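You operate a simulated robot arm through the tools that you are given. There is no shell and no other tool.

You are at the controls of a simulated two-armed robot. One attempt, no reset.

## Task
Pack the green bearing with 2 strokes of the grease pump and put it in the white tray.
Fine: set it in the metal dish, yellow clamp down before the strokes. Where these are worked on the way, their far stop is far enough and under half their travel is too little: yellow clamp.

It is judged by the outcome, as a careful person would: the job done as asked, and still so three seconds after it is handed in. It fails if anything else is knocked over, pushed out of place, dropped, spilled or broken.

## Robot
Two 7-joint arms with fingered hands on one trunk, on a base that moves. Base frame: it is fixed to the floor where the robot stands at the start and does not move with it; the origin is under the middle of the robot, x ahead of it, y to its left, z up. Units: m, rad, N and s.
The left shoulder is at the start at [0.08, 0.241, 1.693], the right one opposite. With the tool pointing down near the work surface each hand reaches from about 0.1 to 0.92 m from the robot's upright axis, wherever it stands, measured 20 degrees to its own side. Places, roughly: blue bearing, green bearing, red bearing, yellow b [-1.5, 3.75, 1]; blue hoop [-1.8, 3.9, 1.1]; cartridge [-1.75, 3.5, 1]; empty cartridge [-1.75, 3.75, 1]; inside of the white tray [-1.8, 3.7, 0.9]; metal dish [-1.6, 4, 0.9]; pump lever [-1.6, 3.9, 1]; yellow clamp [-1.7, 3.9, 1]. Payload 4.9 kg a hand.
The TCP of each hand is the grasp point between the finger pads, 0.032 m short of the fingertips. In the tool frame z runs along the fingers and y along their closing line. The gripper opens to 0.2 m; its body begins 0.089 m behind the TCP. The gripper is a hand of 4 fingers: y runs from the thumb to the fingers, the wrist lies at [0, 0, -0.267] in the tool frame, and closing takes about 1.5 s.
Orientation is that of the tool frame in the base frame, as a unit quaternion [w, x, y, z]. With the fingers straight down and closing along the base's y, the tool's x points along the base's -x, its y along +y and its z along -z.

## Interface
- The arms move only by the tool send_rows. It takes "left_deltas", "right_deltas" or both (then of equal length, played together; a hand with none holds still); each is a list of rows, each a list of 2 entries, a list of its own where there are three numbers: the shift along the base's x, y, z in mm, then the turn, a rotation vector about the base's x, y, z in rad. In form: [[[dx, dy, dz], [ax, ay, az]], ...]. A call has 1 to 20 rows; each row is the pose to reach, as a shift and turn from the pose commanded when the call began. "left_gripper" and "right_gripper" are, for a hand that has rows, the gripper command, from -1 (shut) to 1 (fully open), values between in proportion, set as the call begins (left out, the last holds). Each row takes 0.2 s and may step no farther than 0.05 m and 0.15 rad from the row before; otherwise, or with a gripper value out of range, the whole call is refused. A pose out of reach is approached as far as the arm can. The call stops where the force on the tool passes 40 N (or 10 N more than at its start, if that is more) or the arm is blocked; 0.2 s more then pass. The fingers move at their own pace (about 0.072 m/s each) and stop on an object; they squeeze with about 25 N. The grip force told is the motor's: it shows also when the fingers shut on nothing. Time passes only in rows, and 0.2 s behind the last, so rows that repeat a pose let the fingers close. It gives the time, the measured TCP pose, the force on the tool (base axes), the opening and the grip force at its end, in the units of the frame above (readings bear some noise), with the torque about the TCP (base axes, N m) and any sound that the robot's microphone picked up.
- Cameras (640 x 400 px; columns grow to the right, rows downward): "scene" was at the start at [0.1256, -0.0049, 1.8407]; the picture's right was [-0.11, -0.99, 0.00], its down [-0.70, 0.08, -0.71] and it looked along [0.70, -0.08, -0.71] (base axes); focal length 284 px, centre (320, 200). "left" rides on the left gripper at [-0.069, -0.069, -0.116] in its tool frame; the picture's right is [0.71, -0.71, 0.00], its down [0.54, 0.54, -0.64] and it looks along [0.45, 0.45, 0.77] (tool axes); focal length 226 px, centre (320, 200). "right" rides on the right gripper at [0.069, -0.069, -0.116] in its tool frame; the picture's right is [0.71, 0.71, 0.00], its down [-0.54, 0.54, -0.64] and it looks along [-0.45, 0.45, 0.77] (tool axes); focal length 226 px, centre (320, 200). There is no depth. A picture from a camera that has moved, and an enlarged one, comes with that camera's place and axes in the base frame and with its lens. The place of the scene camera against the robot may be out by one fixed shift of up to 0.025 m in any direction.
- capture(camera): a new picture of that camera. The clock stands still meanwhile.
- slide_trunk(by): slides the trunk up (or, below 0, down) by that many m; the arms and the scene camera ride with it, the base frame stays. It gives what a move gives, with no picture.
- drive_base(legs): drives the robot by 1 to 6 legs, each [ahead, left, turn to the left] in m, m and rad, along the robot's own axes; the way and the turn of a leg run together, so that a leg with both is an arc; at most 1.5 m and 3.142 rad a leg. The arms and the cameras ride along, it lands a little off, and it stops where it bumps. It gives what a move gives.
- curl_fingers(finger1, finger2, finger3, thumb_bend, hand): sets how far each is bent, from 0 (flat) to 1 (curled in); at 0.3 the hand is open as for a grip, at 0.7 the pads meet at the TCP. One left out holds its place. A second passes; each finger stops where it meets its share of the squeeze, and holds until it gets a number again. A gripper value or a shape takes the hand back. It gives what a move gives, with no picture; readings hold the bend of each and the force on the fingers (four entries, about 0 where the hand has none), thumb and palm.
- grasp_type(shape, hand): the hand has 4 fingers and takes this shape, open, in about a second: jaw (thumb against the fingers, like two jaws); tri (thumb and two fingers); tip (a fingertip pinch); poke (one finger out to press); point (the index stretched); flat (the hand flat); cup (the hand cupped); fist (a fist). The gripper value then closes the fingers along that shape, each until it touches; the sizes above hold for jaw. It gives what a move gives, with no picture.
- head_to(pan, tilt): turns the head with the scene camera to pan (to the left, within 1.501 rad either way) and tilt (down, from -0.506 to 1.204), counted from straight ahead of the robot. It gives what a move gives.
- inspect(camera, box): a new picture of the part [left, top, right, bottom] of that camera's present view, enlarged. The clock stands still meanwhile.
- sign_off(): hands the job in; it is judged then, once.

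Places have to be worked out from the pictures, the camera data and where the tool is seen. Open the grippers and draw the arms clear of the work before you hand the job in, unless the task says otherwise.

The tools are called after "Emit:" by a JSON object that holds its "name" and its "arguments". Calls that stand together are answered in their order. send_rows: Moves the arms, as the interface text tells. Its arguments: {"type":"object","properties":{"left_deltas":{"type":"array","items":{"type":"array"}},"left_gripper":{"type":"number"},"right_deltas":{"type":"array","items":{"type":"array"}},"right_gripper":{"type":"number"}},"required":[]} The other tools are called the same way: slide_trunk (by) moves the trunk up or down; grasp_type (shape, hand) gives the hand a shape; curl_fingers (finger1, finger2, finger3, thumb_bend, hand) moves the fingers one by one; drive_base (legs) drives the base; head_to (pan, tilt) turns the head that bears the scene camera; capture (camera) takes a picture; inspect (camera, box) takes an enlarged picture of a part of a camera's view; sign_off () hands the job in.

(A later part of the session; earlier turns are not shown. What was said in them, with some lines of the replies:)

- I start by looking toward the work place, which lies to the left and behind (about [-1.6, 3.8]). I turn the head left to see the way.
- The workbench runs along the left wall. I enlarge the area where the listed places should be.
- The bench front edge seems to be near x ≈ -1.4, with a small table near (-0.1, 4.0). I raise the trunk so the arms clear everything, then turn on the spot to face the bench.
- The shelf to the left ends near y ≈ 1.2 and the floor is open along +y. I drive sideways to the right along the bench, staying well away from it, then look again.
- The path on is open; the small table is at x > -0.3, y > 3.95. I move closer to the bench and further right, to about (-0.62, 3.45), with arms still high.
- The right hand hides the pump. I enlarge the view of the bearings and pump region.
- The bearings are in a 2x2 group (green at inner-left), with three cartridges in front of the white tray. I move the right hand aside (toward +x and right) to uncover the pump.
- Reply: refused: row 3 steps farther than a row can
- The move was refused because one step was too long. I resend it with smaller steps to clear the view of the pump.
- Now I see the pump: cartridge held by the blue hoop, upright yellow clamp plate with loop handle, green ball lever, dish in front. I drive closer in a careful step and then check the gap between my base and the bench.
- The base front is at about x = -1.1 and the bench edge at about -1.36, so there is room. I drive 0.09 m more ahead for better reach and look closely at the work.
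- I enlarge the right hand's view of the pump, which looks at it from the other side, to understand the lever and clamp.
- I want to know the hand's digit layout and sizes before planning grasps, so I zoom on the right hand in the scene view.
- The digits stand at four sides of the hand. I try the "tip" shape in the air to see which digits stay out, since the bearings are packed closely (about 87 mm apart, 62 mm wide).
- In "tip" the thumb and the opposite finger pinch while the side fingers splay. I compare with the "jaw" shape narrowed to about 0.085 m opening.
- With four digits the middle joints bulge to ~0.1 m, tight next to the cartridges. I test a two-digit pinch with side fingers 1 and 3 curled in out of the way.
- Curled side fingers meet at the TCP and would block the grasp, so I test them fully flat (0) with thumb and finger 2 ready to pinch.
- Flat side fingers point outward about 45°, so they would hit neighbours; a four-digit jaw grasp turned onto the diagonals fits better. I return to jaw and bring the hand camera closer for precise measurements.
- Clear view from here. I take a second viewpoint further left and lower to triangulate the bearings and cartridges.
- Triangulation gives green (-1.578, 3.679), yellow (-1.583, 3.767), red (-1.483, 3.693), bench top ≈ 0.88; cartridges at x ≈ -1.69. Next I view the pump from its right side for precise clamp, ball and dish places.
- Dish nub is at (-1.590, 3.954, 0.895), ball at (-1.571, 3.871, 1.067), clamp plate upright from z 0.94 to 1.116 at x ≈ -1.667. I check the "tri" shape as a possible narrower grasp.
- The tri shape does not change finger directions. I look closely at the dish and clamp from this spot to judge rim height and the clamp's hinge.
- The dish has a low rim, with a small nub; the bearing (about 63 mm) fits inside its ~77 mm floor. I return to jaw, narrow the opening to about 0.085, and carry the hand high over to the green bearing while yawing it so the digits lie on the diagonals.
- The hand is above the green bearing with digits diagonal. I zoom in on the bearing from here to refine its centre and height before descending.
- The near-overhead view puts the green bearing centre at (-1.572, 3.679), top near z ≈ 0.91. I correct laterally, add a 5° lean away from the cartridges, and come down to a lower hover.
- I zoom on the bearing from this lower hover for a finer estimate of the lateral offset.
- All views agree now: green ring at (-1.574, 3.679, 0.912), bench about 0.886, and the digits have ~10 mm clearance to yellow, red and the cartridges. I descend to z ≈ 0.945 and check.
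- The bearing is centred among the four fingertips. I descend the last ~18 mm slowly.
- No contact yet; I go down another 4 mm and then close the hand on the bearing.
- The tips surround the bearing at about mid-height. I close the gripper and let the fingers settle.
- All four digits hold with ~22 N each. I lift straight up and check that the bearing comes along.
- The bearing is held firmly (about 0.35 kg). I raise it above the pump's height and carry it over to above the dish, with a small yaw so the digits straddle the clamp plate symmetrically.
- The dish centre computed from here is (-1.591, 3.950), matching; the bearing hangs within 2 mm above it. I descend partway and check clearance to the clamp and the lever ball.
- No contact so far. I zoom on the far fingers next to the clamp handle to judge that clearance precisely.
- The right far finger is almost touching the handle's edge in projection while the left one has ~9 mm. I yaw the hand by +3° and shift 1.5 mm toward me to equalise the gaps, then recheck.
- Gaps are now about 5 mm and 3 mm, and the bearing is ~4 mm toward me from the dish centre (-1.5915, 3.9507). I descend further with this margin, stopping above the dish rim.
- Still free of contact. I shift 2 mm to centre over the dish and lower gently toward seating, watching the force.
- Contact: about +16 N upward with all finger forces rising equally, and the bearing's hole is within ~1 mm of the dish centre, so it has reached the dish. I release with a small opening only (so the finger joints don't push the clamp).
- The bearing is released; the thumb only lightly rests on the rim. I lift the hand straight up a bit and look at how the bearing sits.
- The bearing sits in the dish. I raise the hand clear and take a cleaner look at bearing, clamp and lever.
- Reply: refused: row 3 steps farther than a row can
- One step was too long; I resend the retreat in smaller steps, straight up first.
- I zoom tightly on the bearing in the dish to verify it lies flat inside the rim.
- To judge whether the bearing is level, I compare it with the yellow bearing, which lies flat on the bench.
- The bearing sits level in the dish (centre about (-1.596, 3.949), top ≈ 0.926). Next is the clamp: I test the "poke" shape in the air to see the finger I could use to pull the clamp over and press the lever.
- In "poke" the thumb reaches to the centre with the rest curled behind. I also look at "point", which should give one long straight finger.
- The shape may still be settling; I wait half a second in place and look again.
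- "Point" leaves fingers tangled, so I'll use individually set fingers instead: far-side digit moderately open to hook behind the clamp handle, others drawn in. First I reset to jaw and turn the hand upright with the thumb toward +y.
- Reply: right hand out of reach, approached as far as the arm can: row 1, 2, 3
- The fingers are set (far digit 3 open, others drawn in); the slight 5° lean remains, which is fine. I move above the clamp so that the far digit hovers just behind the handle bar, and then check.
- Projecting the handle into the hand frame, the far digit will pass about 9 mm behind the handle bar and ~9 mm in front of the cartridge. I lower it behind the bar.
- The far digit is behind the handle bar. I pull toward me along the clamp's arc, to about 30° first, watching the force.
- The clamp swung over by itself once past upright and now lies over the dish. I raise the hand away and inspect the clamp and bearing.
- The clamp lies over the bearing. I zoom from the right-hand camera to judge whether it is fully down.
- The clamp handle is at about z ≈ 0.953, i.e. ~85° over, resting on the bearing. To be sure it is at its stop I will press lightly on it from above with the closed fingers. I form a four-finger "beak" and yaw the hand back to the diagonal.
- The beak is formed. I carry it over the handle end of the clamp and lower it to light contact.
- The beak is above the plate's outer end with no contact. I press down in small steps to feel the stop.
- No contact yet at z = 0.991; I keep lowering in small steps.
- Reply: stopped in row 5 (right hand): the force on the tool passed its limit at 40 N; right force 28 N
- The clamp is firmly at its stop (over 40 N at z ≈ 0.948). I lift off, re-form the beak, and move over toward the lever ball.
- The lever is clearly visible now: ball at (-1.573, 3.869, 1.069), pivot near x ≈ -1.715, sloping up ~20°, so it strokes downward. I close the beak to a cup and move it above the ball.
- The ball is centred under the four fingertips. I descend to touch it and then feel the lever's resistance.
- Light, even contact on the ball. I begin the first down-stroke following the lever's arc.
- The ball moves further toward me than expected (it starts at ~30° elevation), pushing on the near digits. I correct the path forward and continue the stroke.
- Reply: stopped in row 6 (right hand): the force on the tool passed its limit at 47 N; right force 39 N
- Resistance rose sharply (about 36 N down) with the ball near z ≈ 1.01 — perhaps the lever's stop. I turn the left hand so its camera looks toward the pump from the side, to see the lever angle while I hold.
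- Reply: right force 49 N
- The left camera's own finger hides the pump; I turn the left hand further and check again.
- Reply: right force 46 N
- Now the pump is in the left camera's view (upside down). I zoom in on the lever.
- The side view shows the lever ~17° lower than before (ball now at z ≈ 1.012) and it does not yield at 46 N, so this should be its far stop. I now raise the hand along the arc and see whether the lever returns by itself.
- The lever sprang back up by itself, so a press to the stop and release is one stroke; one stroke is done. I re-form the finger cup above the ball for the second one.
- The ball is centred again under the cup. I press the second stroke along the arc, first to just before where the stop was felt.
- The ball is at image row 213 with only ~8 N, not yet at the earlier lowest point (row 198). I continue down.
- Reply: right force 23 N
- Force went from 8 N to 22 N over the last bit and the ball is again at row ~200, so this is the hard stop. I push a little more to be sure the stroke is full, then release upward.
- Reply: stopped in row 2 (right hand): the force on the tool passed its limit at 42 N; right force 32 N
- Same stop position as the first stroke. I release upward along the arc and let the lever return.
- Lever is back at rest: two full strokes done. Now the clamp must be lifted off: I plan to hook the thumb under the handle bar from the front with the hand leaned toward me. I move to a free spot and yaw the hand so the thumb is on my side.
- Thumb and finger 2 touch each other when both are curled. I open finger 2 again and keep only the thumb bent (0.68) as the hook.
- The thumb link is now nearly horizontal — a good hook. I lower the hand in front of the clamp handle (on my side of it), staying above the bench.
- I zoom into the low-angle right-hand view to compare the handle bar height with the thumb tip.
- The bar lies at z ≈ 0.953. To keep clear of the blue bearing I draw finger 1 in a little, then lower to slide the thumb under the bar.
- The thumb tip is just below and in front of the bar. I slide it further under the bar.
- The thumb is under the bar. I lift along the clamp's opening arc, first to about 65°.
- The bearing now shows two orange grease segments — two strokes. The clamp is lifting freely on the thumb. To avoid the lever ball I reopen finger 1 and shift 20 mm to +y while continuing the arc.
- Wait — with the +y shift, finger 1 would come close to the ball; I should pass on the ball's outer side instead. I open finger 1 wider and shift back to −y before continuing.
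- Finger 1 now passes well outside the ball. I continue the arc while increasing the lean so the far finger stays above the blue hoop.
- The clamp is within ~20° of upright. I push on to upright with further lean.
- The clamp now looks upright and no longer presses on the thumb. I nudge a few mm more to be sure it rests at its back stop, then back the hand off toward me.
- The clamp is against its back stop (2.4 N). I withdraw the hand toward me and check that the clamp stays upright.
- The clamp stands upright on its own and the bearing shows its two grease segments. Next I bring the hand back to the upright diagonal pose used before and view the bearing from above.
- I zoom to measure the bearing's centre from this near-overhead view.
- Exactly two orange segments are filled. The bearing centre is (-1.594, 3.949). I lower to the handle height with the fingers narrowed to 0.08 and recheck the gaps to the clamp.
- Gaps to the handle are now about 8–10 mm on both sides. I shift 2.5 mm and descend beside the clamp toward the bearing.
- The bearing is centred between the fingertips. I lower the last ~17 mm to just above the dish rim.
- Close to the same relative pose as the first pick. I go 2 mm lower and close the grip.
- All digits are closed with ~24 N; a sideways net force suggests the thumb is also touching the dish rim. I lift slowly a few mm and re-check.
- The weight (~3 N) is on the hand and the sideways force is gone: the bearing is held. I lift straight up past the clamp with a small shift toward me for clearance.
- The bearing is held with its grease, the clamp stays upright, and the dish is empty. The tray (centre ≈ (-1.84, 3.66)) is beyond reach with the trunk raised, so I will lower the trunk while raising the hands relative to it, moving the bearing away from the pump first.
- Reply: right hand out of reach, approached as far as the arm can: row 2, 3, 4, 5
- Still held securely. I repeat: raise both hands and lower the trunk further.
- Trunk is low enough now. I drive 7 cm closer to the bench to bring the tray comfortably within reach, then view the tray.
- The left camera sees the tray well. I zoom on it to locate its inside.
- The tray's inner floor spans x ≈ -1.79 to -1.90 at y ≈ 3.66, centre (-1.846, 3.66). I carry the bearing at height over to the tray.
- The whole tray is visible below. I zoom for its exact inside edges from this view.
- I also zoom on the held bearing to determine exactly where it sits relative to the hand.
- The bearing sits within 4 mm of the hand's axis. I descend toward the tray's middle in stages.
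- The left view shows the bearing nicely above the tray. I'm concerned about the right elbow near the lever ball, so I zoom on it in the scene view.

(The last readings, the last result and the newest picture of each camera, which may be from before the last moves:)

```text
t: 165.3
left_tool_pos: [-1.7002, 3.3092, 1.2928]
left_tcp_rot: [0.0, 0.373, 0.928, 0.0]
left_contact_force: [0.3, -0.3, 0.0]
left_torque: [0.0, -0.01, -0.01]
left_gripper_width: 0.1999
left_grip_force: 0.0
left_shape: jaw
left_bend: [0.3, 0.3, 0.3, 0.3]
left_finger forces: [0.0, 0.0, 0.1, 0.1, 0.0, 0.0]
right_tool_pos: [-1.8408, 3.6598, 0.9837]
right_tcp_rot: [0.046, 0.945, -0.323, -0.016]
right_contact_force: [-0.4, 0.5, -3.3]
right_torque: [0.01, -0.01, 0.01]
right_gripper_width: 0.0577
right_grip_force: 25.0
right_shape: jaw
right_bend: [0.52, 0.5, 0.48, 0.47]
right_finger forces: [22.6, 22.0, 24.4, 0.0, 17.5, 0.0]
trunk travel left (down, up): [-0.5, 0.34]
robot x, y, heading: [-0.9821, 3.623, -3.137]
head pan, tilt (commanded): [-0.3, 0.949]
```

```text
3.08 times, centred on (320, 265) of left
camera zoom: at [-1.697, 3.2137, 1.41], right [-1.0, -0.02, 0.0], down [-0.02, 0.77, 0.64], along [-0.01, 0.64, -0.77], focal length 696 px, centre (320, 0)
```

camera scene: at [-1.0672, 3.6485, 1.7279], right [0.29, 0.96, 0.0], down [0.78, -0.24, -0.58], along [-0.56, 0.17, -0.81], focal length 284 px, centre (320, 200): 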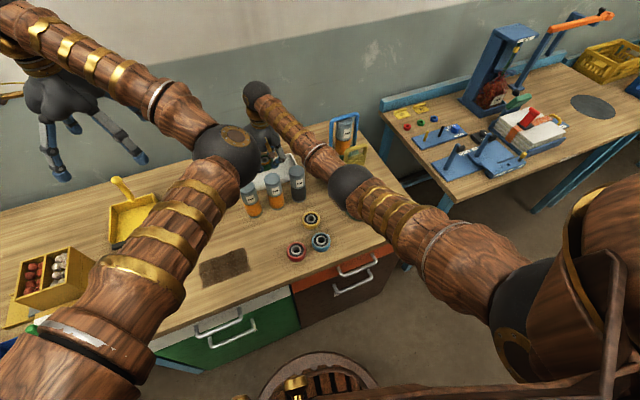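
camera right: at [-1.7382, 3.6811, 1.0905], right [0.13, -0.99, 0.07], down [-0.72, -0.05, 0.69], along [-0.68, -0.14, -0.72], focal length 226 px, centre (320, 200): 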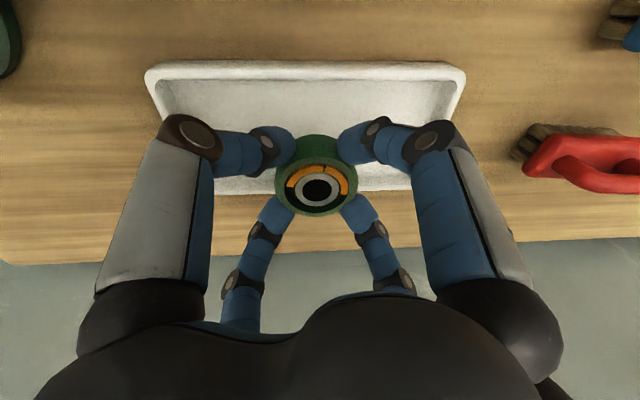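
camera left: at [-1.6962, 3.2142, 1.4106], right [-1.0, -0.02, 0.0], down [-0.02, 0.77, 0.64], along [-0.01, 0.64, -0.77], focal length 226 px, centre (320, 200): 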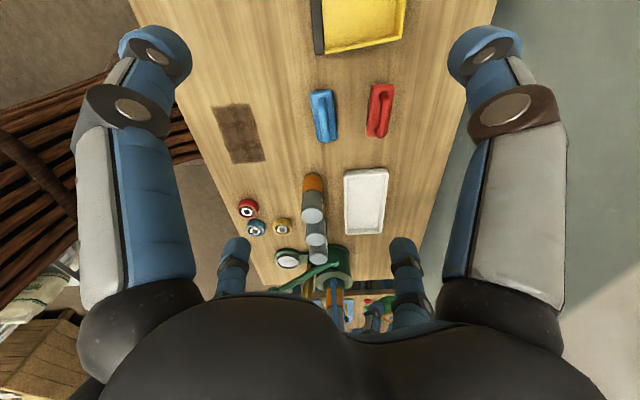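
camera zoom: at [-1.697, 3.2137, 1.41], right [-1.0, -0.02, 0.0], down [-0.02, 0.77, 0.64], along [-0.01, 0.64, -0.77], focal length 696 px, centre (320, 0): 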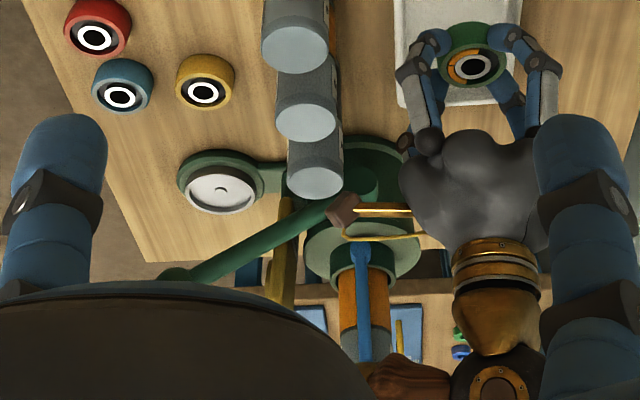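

The elbow works out to z ≈ 1.29, well above the lever, so it's safe. I lower the bearing further toward the tray floor.

Emit:
{"name": "send_rows", "arguments": {"right_deltas": [[[0, -0.5, -12], [0, 0, 0]], [[0, -1, -24], [0, 0, 0]], [[0, -1, -32], [0, 0, 0]], [[0, -1, -38], [0, 0, 0]], [[0, -1, -38], [0, 0, 0]]]}}

Emit:
{"name": "inspect", "arguments": {"camera": "left", "box": [300, 150, 440, 250]}}

Emit:
{"name": "inspect", "arguments": {"camera": "right", "box": [200, 80, 440, 240]}}

```text
t: 166.5
left_tool_pos: [-1.6994, 3.3106, 1.2939]
left_tcp_rot: [0.0, 0.373, 0.928, 0.0]
left_contact_force: [-0.4, -0.1, -0.1]
left_torque: [0.01, 0.03, 0.05]
left_gripper_width: 0.1999
left_grip_force: 0.0
left_shape: jaw
left_bend: [0.3, 0.3, 0.3, 0.3]
left_finger forces: [0.0, 0.0, 0.0, 0.0, 0.1, 0.0]
right_tool_pos: [-1.8391, 3.6573, 0.945]
right_tcp_rot: [0.046, 0.945, -0.323, -0.016]
right_contact_force: [-0.5, -0.4, -2.8]
right_torque: [0.02, 0.03, -0.01]
right_gripper_width: 0.0579
right_grip_force: 25.2
right_shape: jaw
right_bend: [0.52, 0.5, 0.48, 0.47]
right_finger forces: [22.5, 22.0, 24.4, 0.0, 17.5, 0.1]
trunk travel left (down, up): [-0.5, 0.34]
robot x, y, heading: [-0.9782, 3.62, -3.136]
head pan, tilt (commanded): [-0.3, 0.949]
```

```text
4.00 times, centred on (370, 200) of left
camera zoom: at [-1.6972, 3.2136, 1.4099], right [-1.0, -0.02, 0.0], down [-0.02, 0.77, 0.64], along [-0.01, 0.64, -0.77], focal length 904 px, centre (120, 200)
```

zoom: 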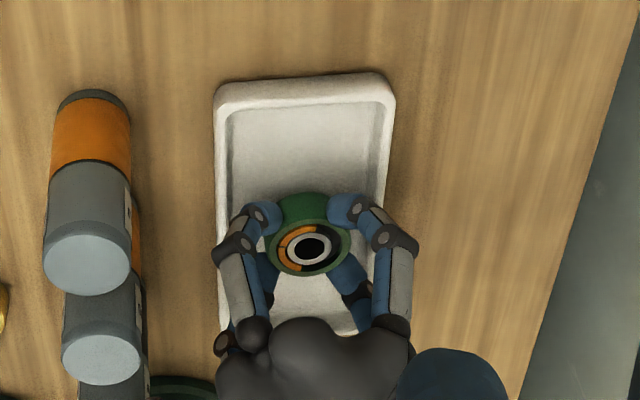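

```text
2.50 times, centred on (320, 160) of right
camera zoom: at [-1.7372, 3.6795, 1.0533], right [0.13, -0.99, 0.07], down [-0.72, -0.05, 0.69], along [-0.68, -0.14, -0.72], focal length 565 px, centre (320, 300)
```

zoom: 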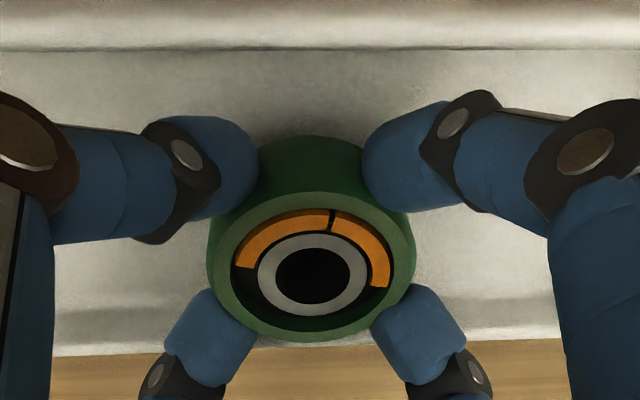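

The bearing is centred over the tray floor. I lower the last centimetre slowly, watching for contact.

Emit:
{"name": "send_rows", "arguments": {"right_deltas": [[[0, 0, -3], [0, 0, 0]], [[0, 0, -6], [0, 0, 0]], [[0, 0, -8], [0, 0, 0]], [[0, 0, -9], [0, 0, 0]], [[0, 0, -9], [0, 0, 0]]]}}

```text
t: 167.7
left_tool_pos: [-1.6998, 3.3099, 1.293]
left_tcp_rot: [-0.001, 0.372, 0.928, 0.0]
left_contact_force: [0.4, -0.4, 0.0]
left_torque: [0.02, -0.01, 0.01]
left_gripper_width: 0.2
left_grip_force: 0.0
left_shape: jaw
left_bend: [0.3, 0.3, 0.3, 0.3]
left_finger forces: [0.0, 0.1, 0.0, 0.0, 0.0, 0.0]
right_tool_pos: [-1.8386, 3.659, 0.9373]
right_tcp_rot: [0.046, 0.945, -0.323, -0.016]
right_contact_force: [-0.6, -0.1, -2.9]
right_torque: [0.0, -0.02, -0.04]
right_gripper_width: 0.058
right_grip_force: 25.3
right_shape: jaw
right_bend: [0.52, 0.5, 0.48, 0.47]
right_finger forces: [22.6, 22.1, 24.4, 0.1, 17.4, 0.0]
trunk travel left (down, up): [-0.5, 0.34]
robot x, y, heading: [-0.9792, 3.6223, -3.139]
head pan, tilt (commanded): [-0.3, 0.949]
```

No contact yet at z = 0.937; I continue in 1.5 mm steps.

Emit:
{"name": "send_rows", "arguments": {"right_deltas": [[[-1, 0, -1.5], [0, 0, 0]], [[-2, 0, -3], [0, 0, 0]], [[-2, 0, -4], [0, 0, 0]], [[-2, 0, -4], [0, 0, 0]]]}}

Emit:
{"name": "inspect", "arguments": {"camera": "right", "box": [200, 80, 440, 240]}}

Emit:
{"name": "inspect", "arguments": {"camera": "left", "box": [300, 150, 440, 250]}}

```text
t: 168.7
left_tool_pos: [-1.6998, 3.3107, 1.2927]
left_tcp_rot: [-0.001, 0.373, 0.928, 0.001]
left_contact_force: [0.1, 0.6, 0.3]
left_torque: [0.03, -0.02, -0.03]
left_gripper_width: 0.2003
left_grip_force: 0.0
left_shape: jaw
left_bend: [0.3, 0.3, 0.3, 0.3]
left_finger forces: [0.0, 0.1, 0.0, 0.1, 0.0, 0.0]
right_tool_pos: [-1.8421, 3.6568, 0.9322]
right_tcp_rot: [0.046, 0.945, -0.322, -0.015]
right_contact_force: [0.9, 0.5, -2.9]
right_torque: [0.01, -0.01, -0.02]
right_gripper_width: 0.0579
right_grip_force: 25.0
right_shape: jaw
right_bend: [0.52, 0.5, 0.48, 0.47]
right_finger forces: [22.5, 22.0, 24.3, 0.1, 17.5, 0.1]
trunk travel left (down, up): [-0.5, 0.34]
robot x, y, heading: [-0.9811, 3.6237, -3.138]
head pan, tilt (commanded): [-0.3, 0.949]
```

```text
2.50 times, centred on (320, 160) of right
camera zoom: at [-1.7389, 3.6794, 1.0412], right [0.13, -0.99, 0.07], down [-0.72, -0.05, 0.69], along [-0.68, -0.14, -0.72], focal length 565 px, centre (320, 300)
```

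zoom: 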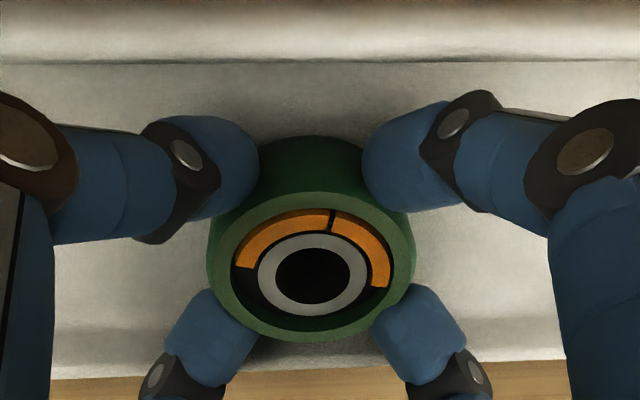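

```text
4.00 times, centred on (370, 200) of left
camera zoom: at [-1.6972, 3.2136, 1.4099], right [-1.0, -0.02, 0.0], down [-0.02, 0.77, 0.64], along [-0.01, 0.64, -0.77], focal length 904 px, centre (120, 200)
```

zoom: 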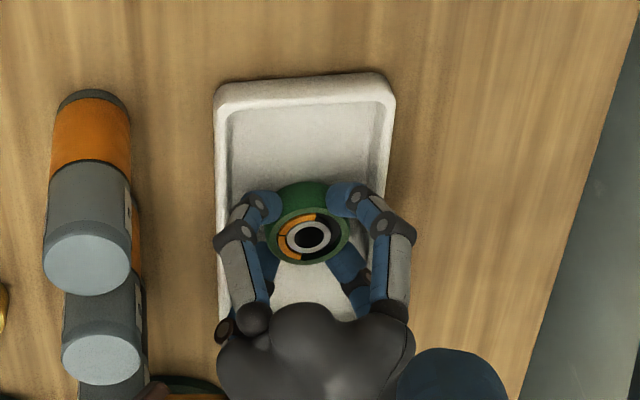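

Still hanging free and well inside the walls. I keep lowering in small steps.

Emit:
{"name": "send_rows", "arguments": {"right_deltas": [[[0, 0, -1.5], [0, 0, 0]], [[0, 0, -3], [0, 0, 0]], [[0, 0, -4], [0, 0, 0]], [[0, 0, -4], [0, 0, 0]]]}}

```text
t: 169.7
left_tool_pos: [-1.6984, 3.3113, 1.2954]
left_tcp_rot: [-0.001, 0.373, 0.928, 0.0]
left_contact_force: [-0.9, 0.5, 0.6]
left_torque: [0.01, -0.02, 0.0]
left_gripper_width: 0.1998
left_grip_force: 0.0
left_shape: jaw
left_bend: [0.3, 0.3, 0.3, 0.3]
left_finger forces: [0.0, 0.1, 0.0, 0.0, 0.1, 0.0]
right_tool_pos: [-1.8397, 3.6577, 0.9303]
right_tcp_rot: [0.047, 0.945, -0.323, -0.018]
right_contact_force: [-1.3, 0.5, 10.6]
right_torque: [0.19, 0.07, -0.01]
right_gripper_width: 0.0584
right_grip_force: 25.0
right_shape: jaw
right_bend: [0.52, 0.5, 0.48, 0.47]
right_finger forces: [23.3, 24.0, 26.0, 0.1, 19.5, 0.0]
trunk travel left (down, up): [-0.5, 0.34]
robot x, y, heading: [-0.9777, 3.6231, -3.135]
head pan, tilt (commanded): [-0.3, 0.949]
```

The bearing is on the tray floor (+10.6 N). I open the fingers slightly to release it.

Emit:
{"name": "send_rows", "arguments": {"right_deltas": [[[0, 0, 0.5], [0, 0, 0]], [[0, 0, 1], [0, 0, 0]], [[0, 0, 1], [0, 0, 0]]], "right_gripper": -0.32}}

Emit:
{"name": "inspect", "arguments": {"camera": "right", "box": [200, 80, 440, 240]}}

Emit:
{"name": "inspect", "arguments": {"camera": "left", "box": [300, 150, 440, 250]}}

```text
t: 170.5
left_tool_pos: [-1.6993, 3.3114, 1.2933]
left_tcp_rot: [-0.001, 0.373, 0.928, 0.001]
left_contact_force: [-0.6, -0.7, -0.4]
left_torque: [0.0, 0.01, -0.03]
left_gripper_width: 0.1999
left_grip_force: 0.1
left_shape: jaw
left_bend: [0.3, 0.3, 0.3, 0.3]
left_finger forces: [0.0, 0.1, 0.0, 0.1, 0.1, 0.1]
right_tool_pos: [-1.8409, 3.6584, 0.9306]
right_tcp_rot: [0.046, 0.945, -0.322, -0.016]
right_contact_force: [-0.5, -0.5, 0.3]
right_torque: [-0.01, 0.0, -0.04]
right_gripper_width: 0.0678
right_grip_force: 0.0
right_shape: jaw
right_bend: [0.46, 0.46, 0.46, 0.44]
right_finger forces: [0.1, 0.0, 0.1, 0.0, 0.1, 0.0]
trunk travel left (down, up): [-0.5, 0.34]
robot x, y, heading: [-0.9824, 3.6224, -3.133]
head pan, tilt (commanded): [-0.3, 0.949]
```

```text
2.50 times, centred on (320, 160) of right
camera zoom: at [-1.7383, 3.6795, 1.0375], right [0.13, -0.99, 0.07], down [-0.72, -0.05, 0.69], along [-0.68, -0.14, -0.72], focal length 565 px, centre (320, 300)
```

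zoom: 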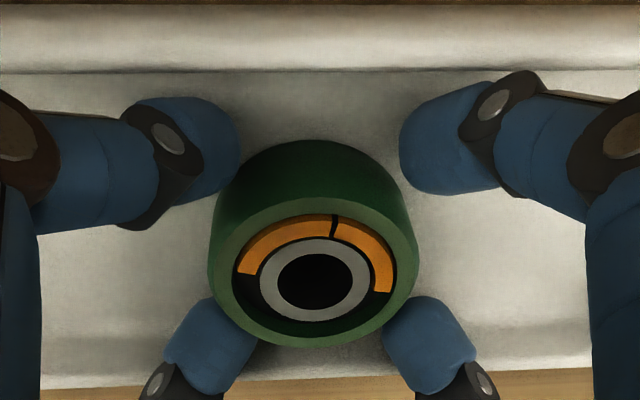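

```text
4.00 times, centred on (370, 200) of left
camera zoom: at [-1.6962, 3.2134, 1.4103], right [-1.0, -0.02, 0.0], down [-0.02, 0.77, 0.64], along [-0.01, 0.64, -0.77], focal length 904 px, centre (120, 200)
```

zoom: 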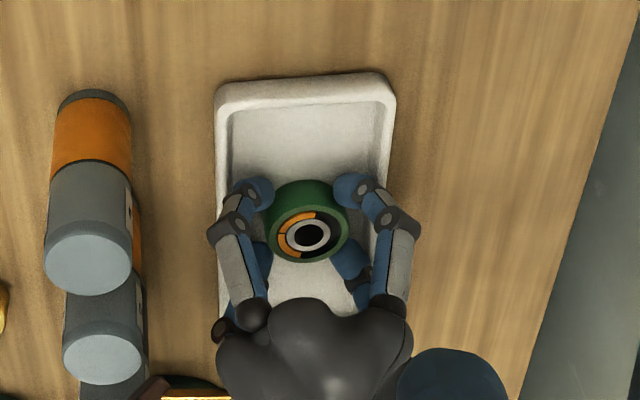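

The fingers are clear of the bearing (all forces zero). I lift the hand straight up out of the tray.

Emit:
{"name": "send_rows", "arguments": {"right_deltas": [[[0, 0, 6], [0, 0, 0]], [[0, 0, 15], [0, 0, 0]], [[0, 0, 30], [0, 0, 0]], [[0, 0, 60], [0, 0, 0]], [[0, 0, 100], [0, 0, 0]], [[0, 0, 145], [0, 0, 0]], [[0, 0, 190], [0, 0, 0]], [[0, 0, 235], [0, 0, 0]], [[0, 0, 280], [0, 0, 0]], [[0, 0, 300], [0, 0, 0]]]}}

Emit:
{"name": "inspect", "arguments": {"camera": "left", "box": [300, 150, 440, 250]}}

Emit:
{"name": "capture", "arguments": {"camera": "right"}}

```text
t: 172.7
left_tool_pos: [-1.6987, 3.3122, 1.2928]
left_tcp_rot: [0.0, 0.372, 0.928, 0.0]
left_contact_force: [0.0, -0.1, -0.1]
left_torque: [0.03, 0.01, -0.01]
left_gripper_width: 0.1998
left_grip_force: 0.0
left_shape: jaw
left_bend: [0.3, 0.3, 0.3, 0.3]
left_finger forces: [0.1, 0.0, 0.1, 0.0, 0.0, 0.1]
right_tool_pos: [-1.8403, 3.6605, 1.2275]
right_tcp_rot: [0.046, 0.945, -0.322, -0.016]
right_contact_force: [-0.5, -1.0, 0.7]
right_torque: [-0.02, 0.03, -0.05]
right_gripper_width: 0.0679
right_grip_force: 0.1
right_shape: jaw
right_bend: [0.46, 0.46, 0.46, 0.44]
right_finger forces: [0.1, 0.0, 0.0, 0.1, 0.0, 0.1]
trunk travel left (down, up): [-0.5, 0.34]
robot x, y, heading: [-0.981, 3.6232, -3.131]
head pan, tilt (commanded): [-0.3, 0.949]
```

```text
4.00 times, centred on (370, 200) of left
camera zoom: at [-1.6969, 3.2147, 1.4103], right [-1.0, -0.02, 0.0], down [-0.02, 0.77, 0.64], along [-0.01, 0.64, -0.77], focal length 904 px, centre (120, 200)
```

zoom: 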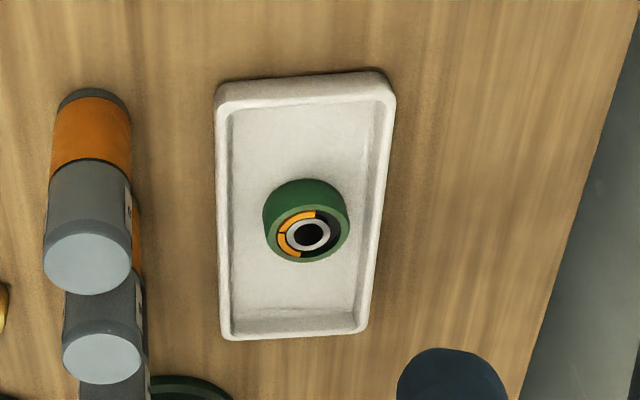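

```text
taken
camera right: at [-1.7382, 3.6815, 1.3367], right [0.13, -0.99, 0.07], down [-0.72, -0.05, 0.69], along [-0.68, -0.14, -0.72], focal length 226 px, centre (320, 200)
```

right: 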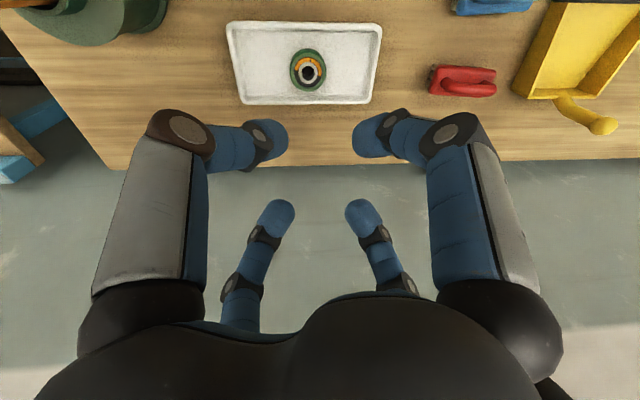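

The bearing rests in the white tray with its two grease segments. I draw the right hand back toward me at height and open it.

Emit:
{"name": "send_rows", "arguments": {"right_deltas": [[[45, 5, 10], [0, 0, 0]], [[90, 10, 20], [0, 0, 0]], [[135, 15, 30], [0, 0, 0]], [[180, 20, 40], [0, 0, 0]], [[225, 25, 50], [0, 0, 0]], [[270, 30, 55], [0, 0, 0]], [[310, 35, 60], [0, 0, 0]], [[310, 35, 60], [0, 0, 0]]], "right_gripper": 1.0}}

Emit:
{"name": "drive_base", "arguments": {"legs": [[-0.3, 0, 0]]}}

Emit:
{"name": "capture", "arguments": {"camera": "scene"}}

```text
t: 174.5
left_tool_pos: [-1.6997, 3.3107, 1.294]
left_tcp_rot: [-0.001, 0.373, 0.928, 0.001]
left_contact_force: [0.1, 0.7, -0.2]
left_torque: [0.0, -0.03, 0.01]
left_gripper_width: 0.1999
left_grip_force: 0.0
left_shape: jaw
left_bend: [0.3, 0.3, 0.3, 0.3]
left_finger forces: [0.0, 0.1, 0.0, 0.0, 0.0, 0.0]
right_tool_pos: [-1.5313, 3.692, 1.2881]
right_tcp_rot: [0.046, 0.945, -0.322, -0.016]
right_contact_force: [-0.7, -0.4, 0.9]
right_torque: [0.0, -0.05, 0.0]
right_gripper_width: 0.1998
right_grip_force: 0.0
right_shape: jaw
right_bend: [0.3, 0.3, 0.3, 0.3]
right_finger forces: [0.1, 0.0, 0.0, 0.0, 0.0, 0.0]
trunk travel left (down, up): [-0.5, 0.34]
robot x, y, heading: [-0.9818, 3.6196, -3.134]
head pan, tilt (commanded): [-0.3, 0.949]
```

```text
t: 176.6
left_tool_pos: [-1.3981, 3.3088, 1.2917]
left_tcp_rot: [-0.001, 0.369, 0.929, 0.001]
left_contact_force: [0.6, -0.1, -0.3]
left_torque: [-0.02, 0.0, 0.02]
left_gripper_width: 0.1998
left_grip_force: 0.0
left_shape: jaw
left_bend: [0.3, 0.3, 0.3, 0.3]
left_finger forces: [0.1, 0.0, 0.0, 0.0, 0.0, 0.0]
right_tool_pos: [-1.2326, 3.6915, 1.288]
right_tcp_rot: [0.046, 0.946, -0.32, -0.016]
right_contact_force: [-0.7, 0.0, -0.4]
right_torque: [0.02, 0.0, -0.04]
right_gripper_width: 0.2003
right_grip_force: 0.0
right_shape: jaw
right_bend: [0.3, 0.3, 0.3, 0.3]
right_finger forces: [0.0, 0.0, 0.1, 0.1, 0.0, 0.1]
trunk travel left (down, up): [-0.5, 0.34]
robot x, y, heading: [-0.679, 3.6267, -3.13]
head pan, tilt (commanded): [-0.3, 0.949]
```

```text
taken
camera scene: at [-0.7678, 3.6507, 1.7277], right [0.28, 0.96, 0.0], down [0.78, -0.23, -0.58], along [-0.56, 0.17, -0.81], focal length 284 px, centre (320, 200)
```

scene: 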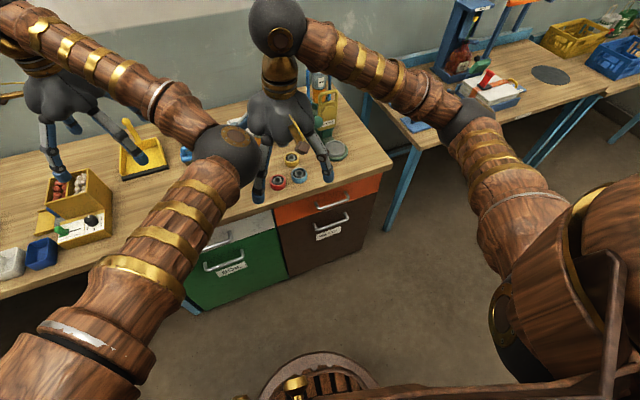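

The arms are clear. I take a last look at the tray, pump and the other items before handing in.

Emit:
{"name": "capture", "arguments": {"camera": "right"}}

Emit:
{"name": "capture", "arguments": {"camera": "left"}}

Emit:
{"name": "inspect", "arguments": {"camera": "right", "box": [180, 80, 420, 230]}}

```text
taken
camera right: at [-1.13, 3.7142, 1.3968], right [0.14, -0.99, 0.07], down [-0.72, -0.05, 0.69], along [-0.68, -0.14, -0.72], focal length 226 px, centre (320, 200)
```

right: 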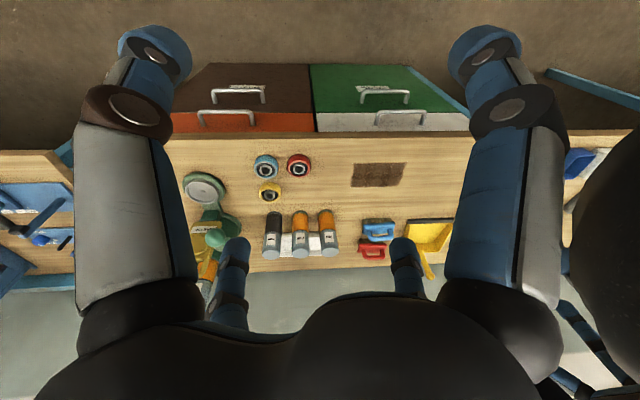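

```text
taken
camera left: at [-1.3943, 3.2118, 1.4088], right [-1.0, -0.03, 0.0], down [-0.02, 0.77, 0.64], along [-0.02, 0.64, -0.77], focal length 226 px, centre (320, 200)
```

left: 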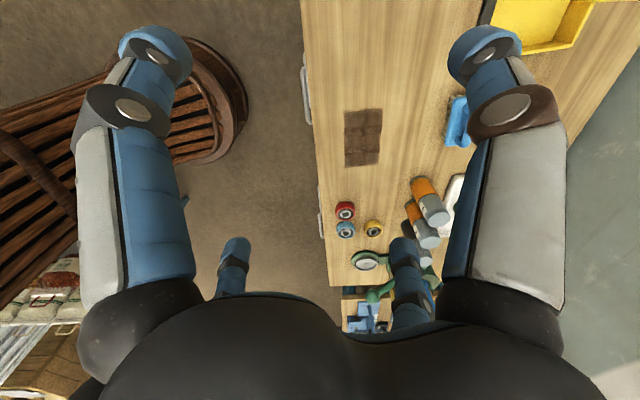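

```text
2.67 times, centred on (300, 155) of right
camera zoom: at [-1.13, 3.7142, 1.3968], right [0.14, -0.99, 0.07], down [-0.72, -0.05, 0.69], along [-0.68, -0.14, -0.72], focal length 603 px, centre (373, 320)
```

zoom: 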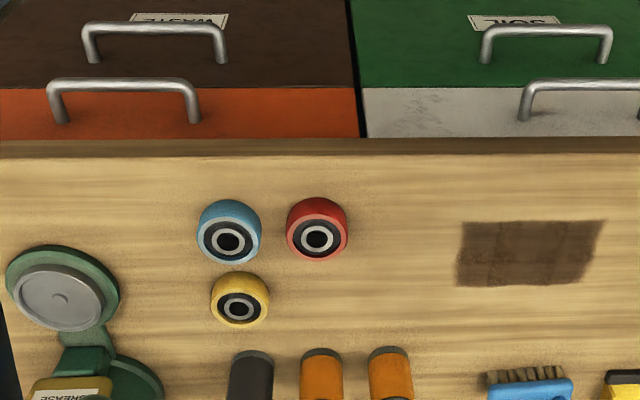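

The green bearing lies in the white tray with two grease segments. The other bearings, the cartridges and the pump are in place, both hands are open and the arms are clear of the bench. I hand the job in.

Emit:
{"name": "sign_off", "arguments": {}}

```text
The job is handed in.
```

The green bearing is packed with two strokes of the grease pump and lying in the white tray. I have handed the job in.

- **Dish and clamp:** I set the bearing in the metal dish and swung the yellow clamp down. It held firm against a press of more than 40 N. Both strokes came after that.
- **Strokes:** I pressed the pump lever down twice, each time to the same hard stop, and it sprang back up by itself. Afterwards the bearing showed exactly two orange grease segments.
- **Rest of the bench:** In my last pictures the other three bearings and the loose cartridges were in place. I left the clamp upright and the dish empty.
- **Robot:** Both hands are open and the arms are drawn back from the work.
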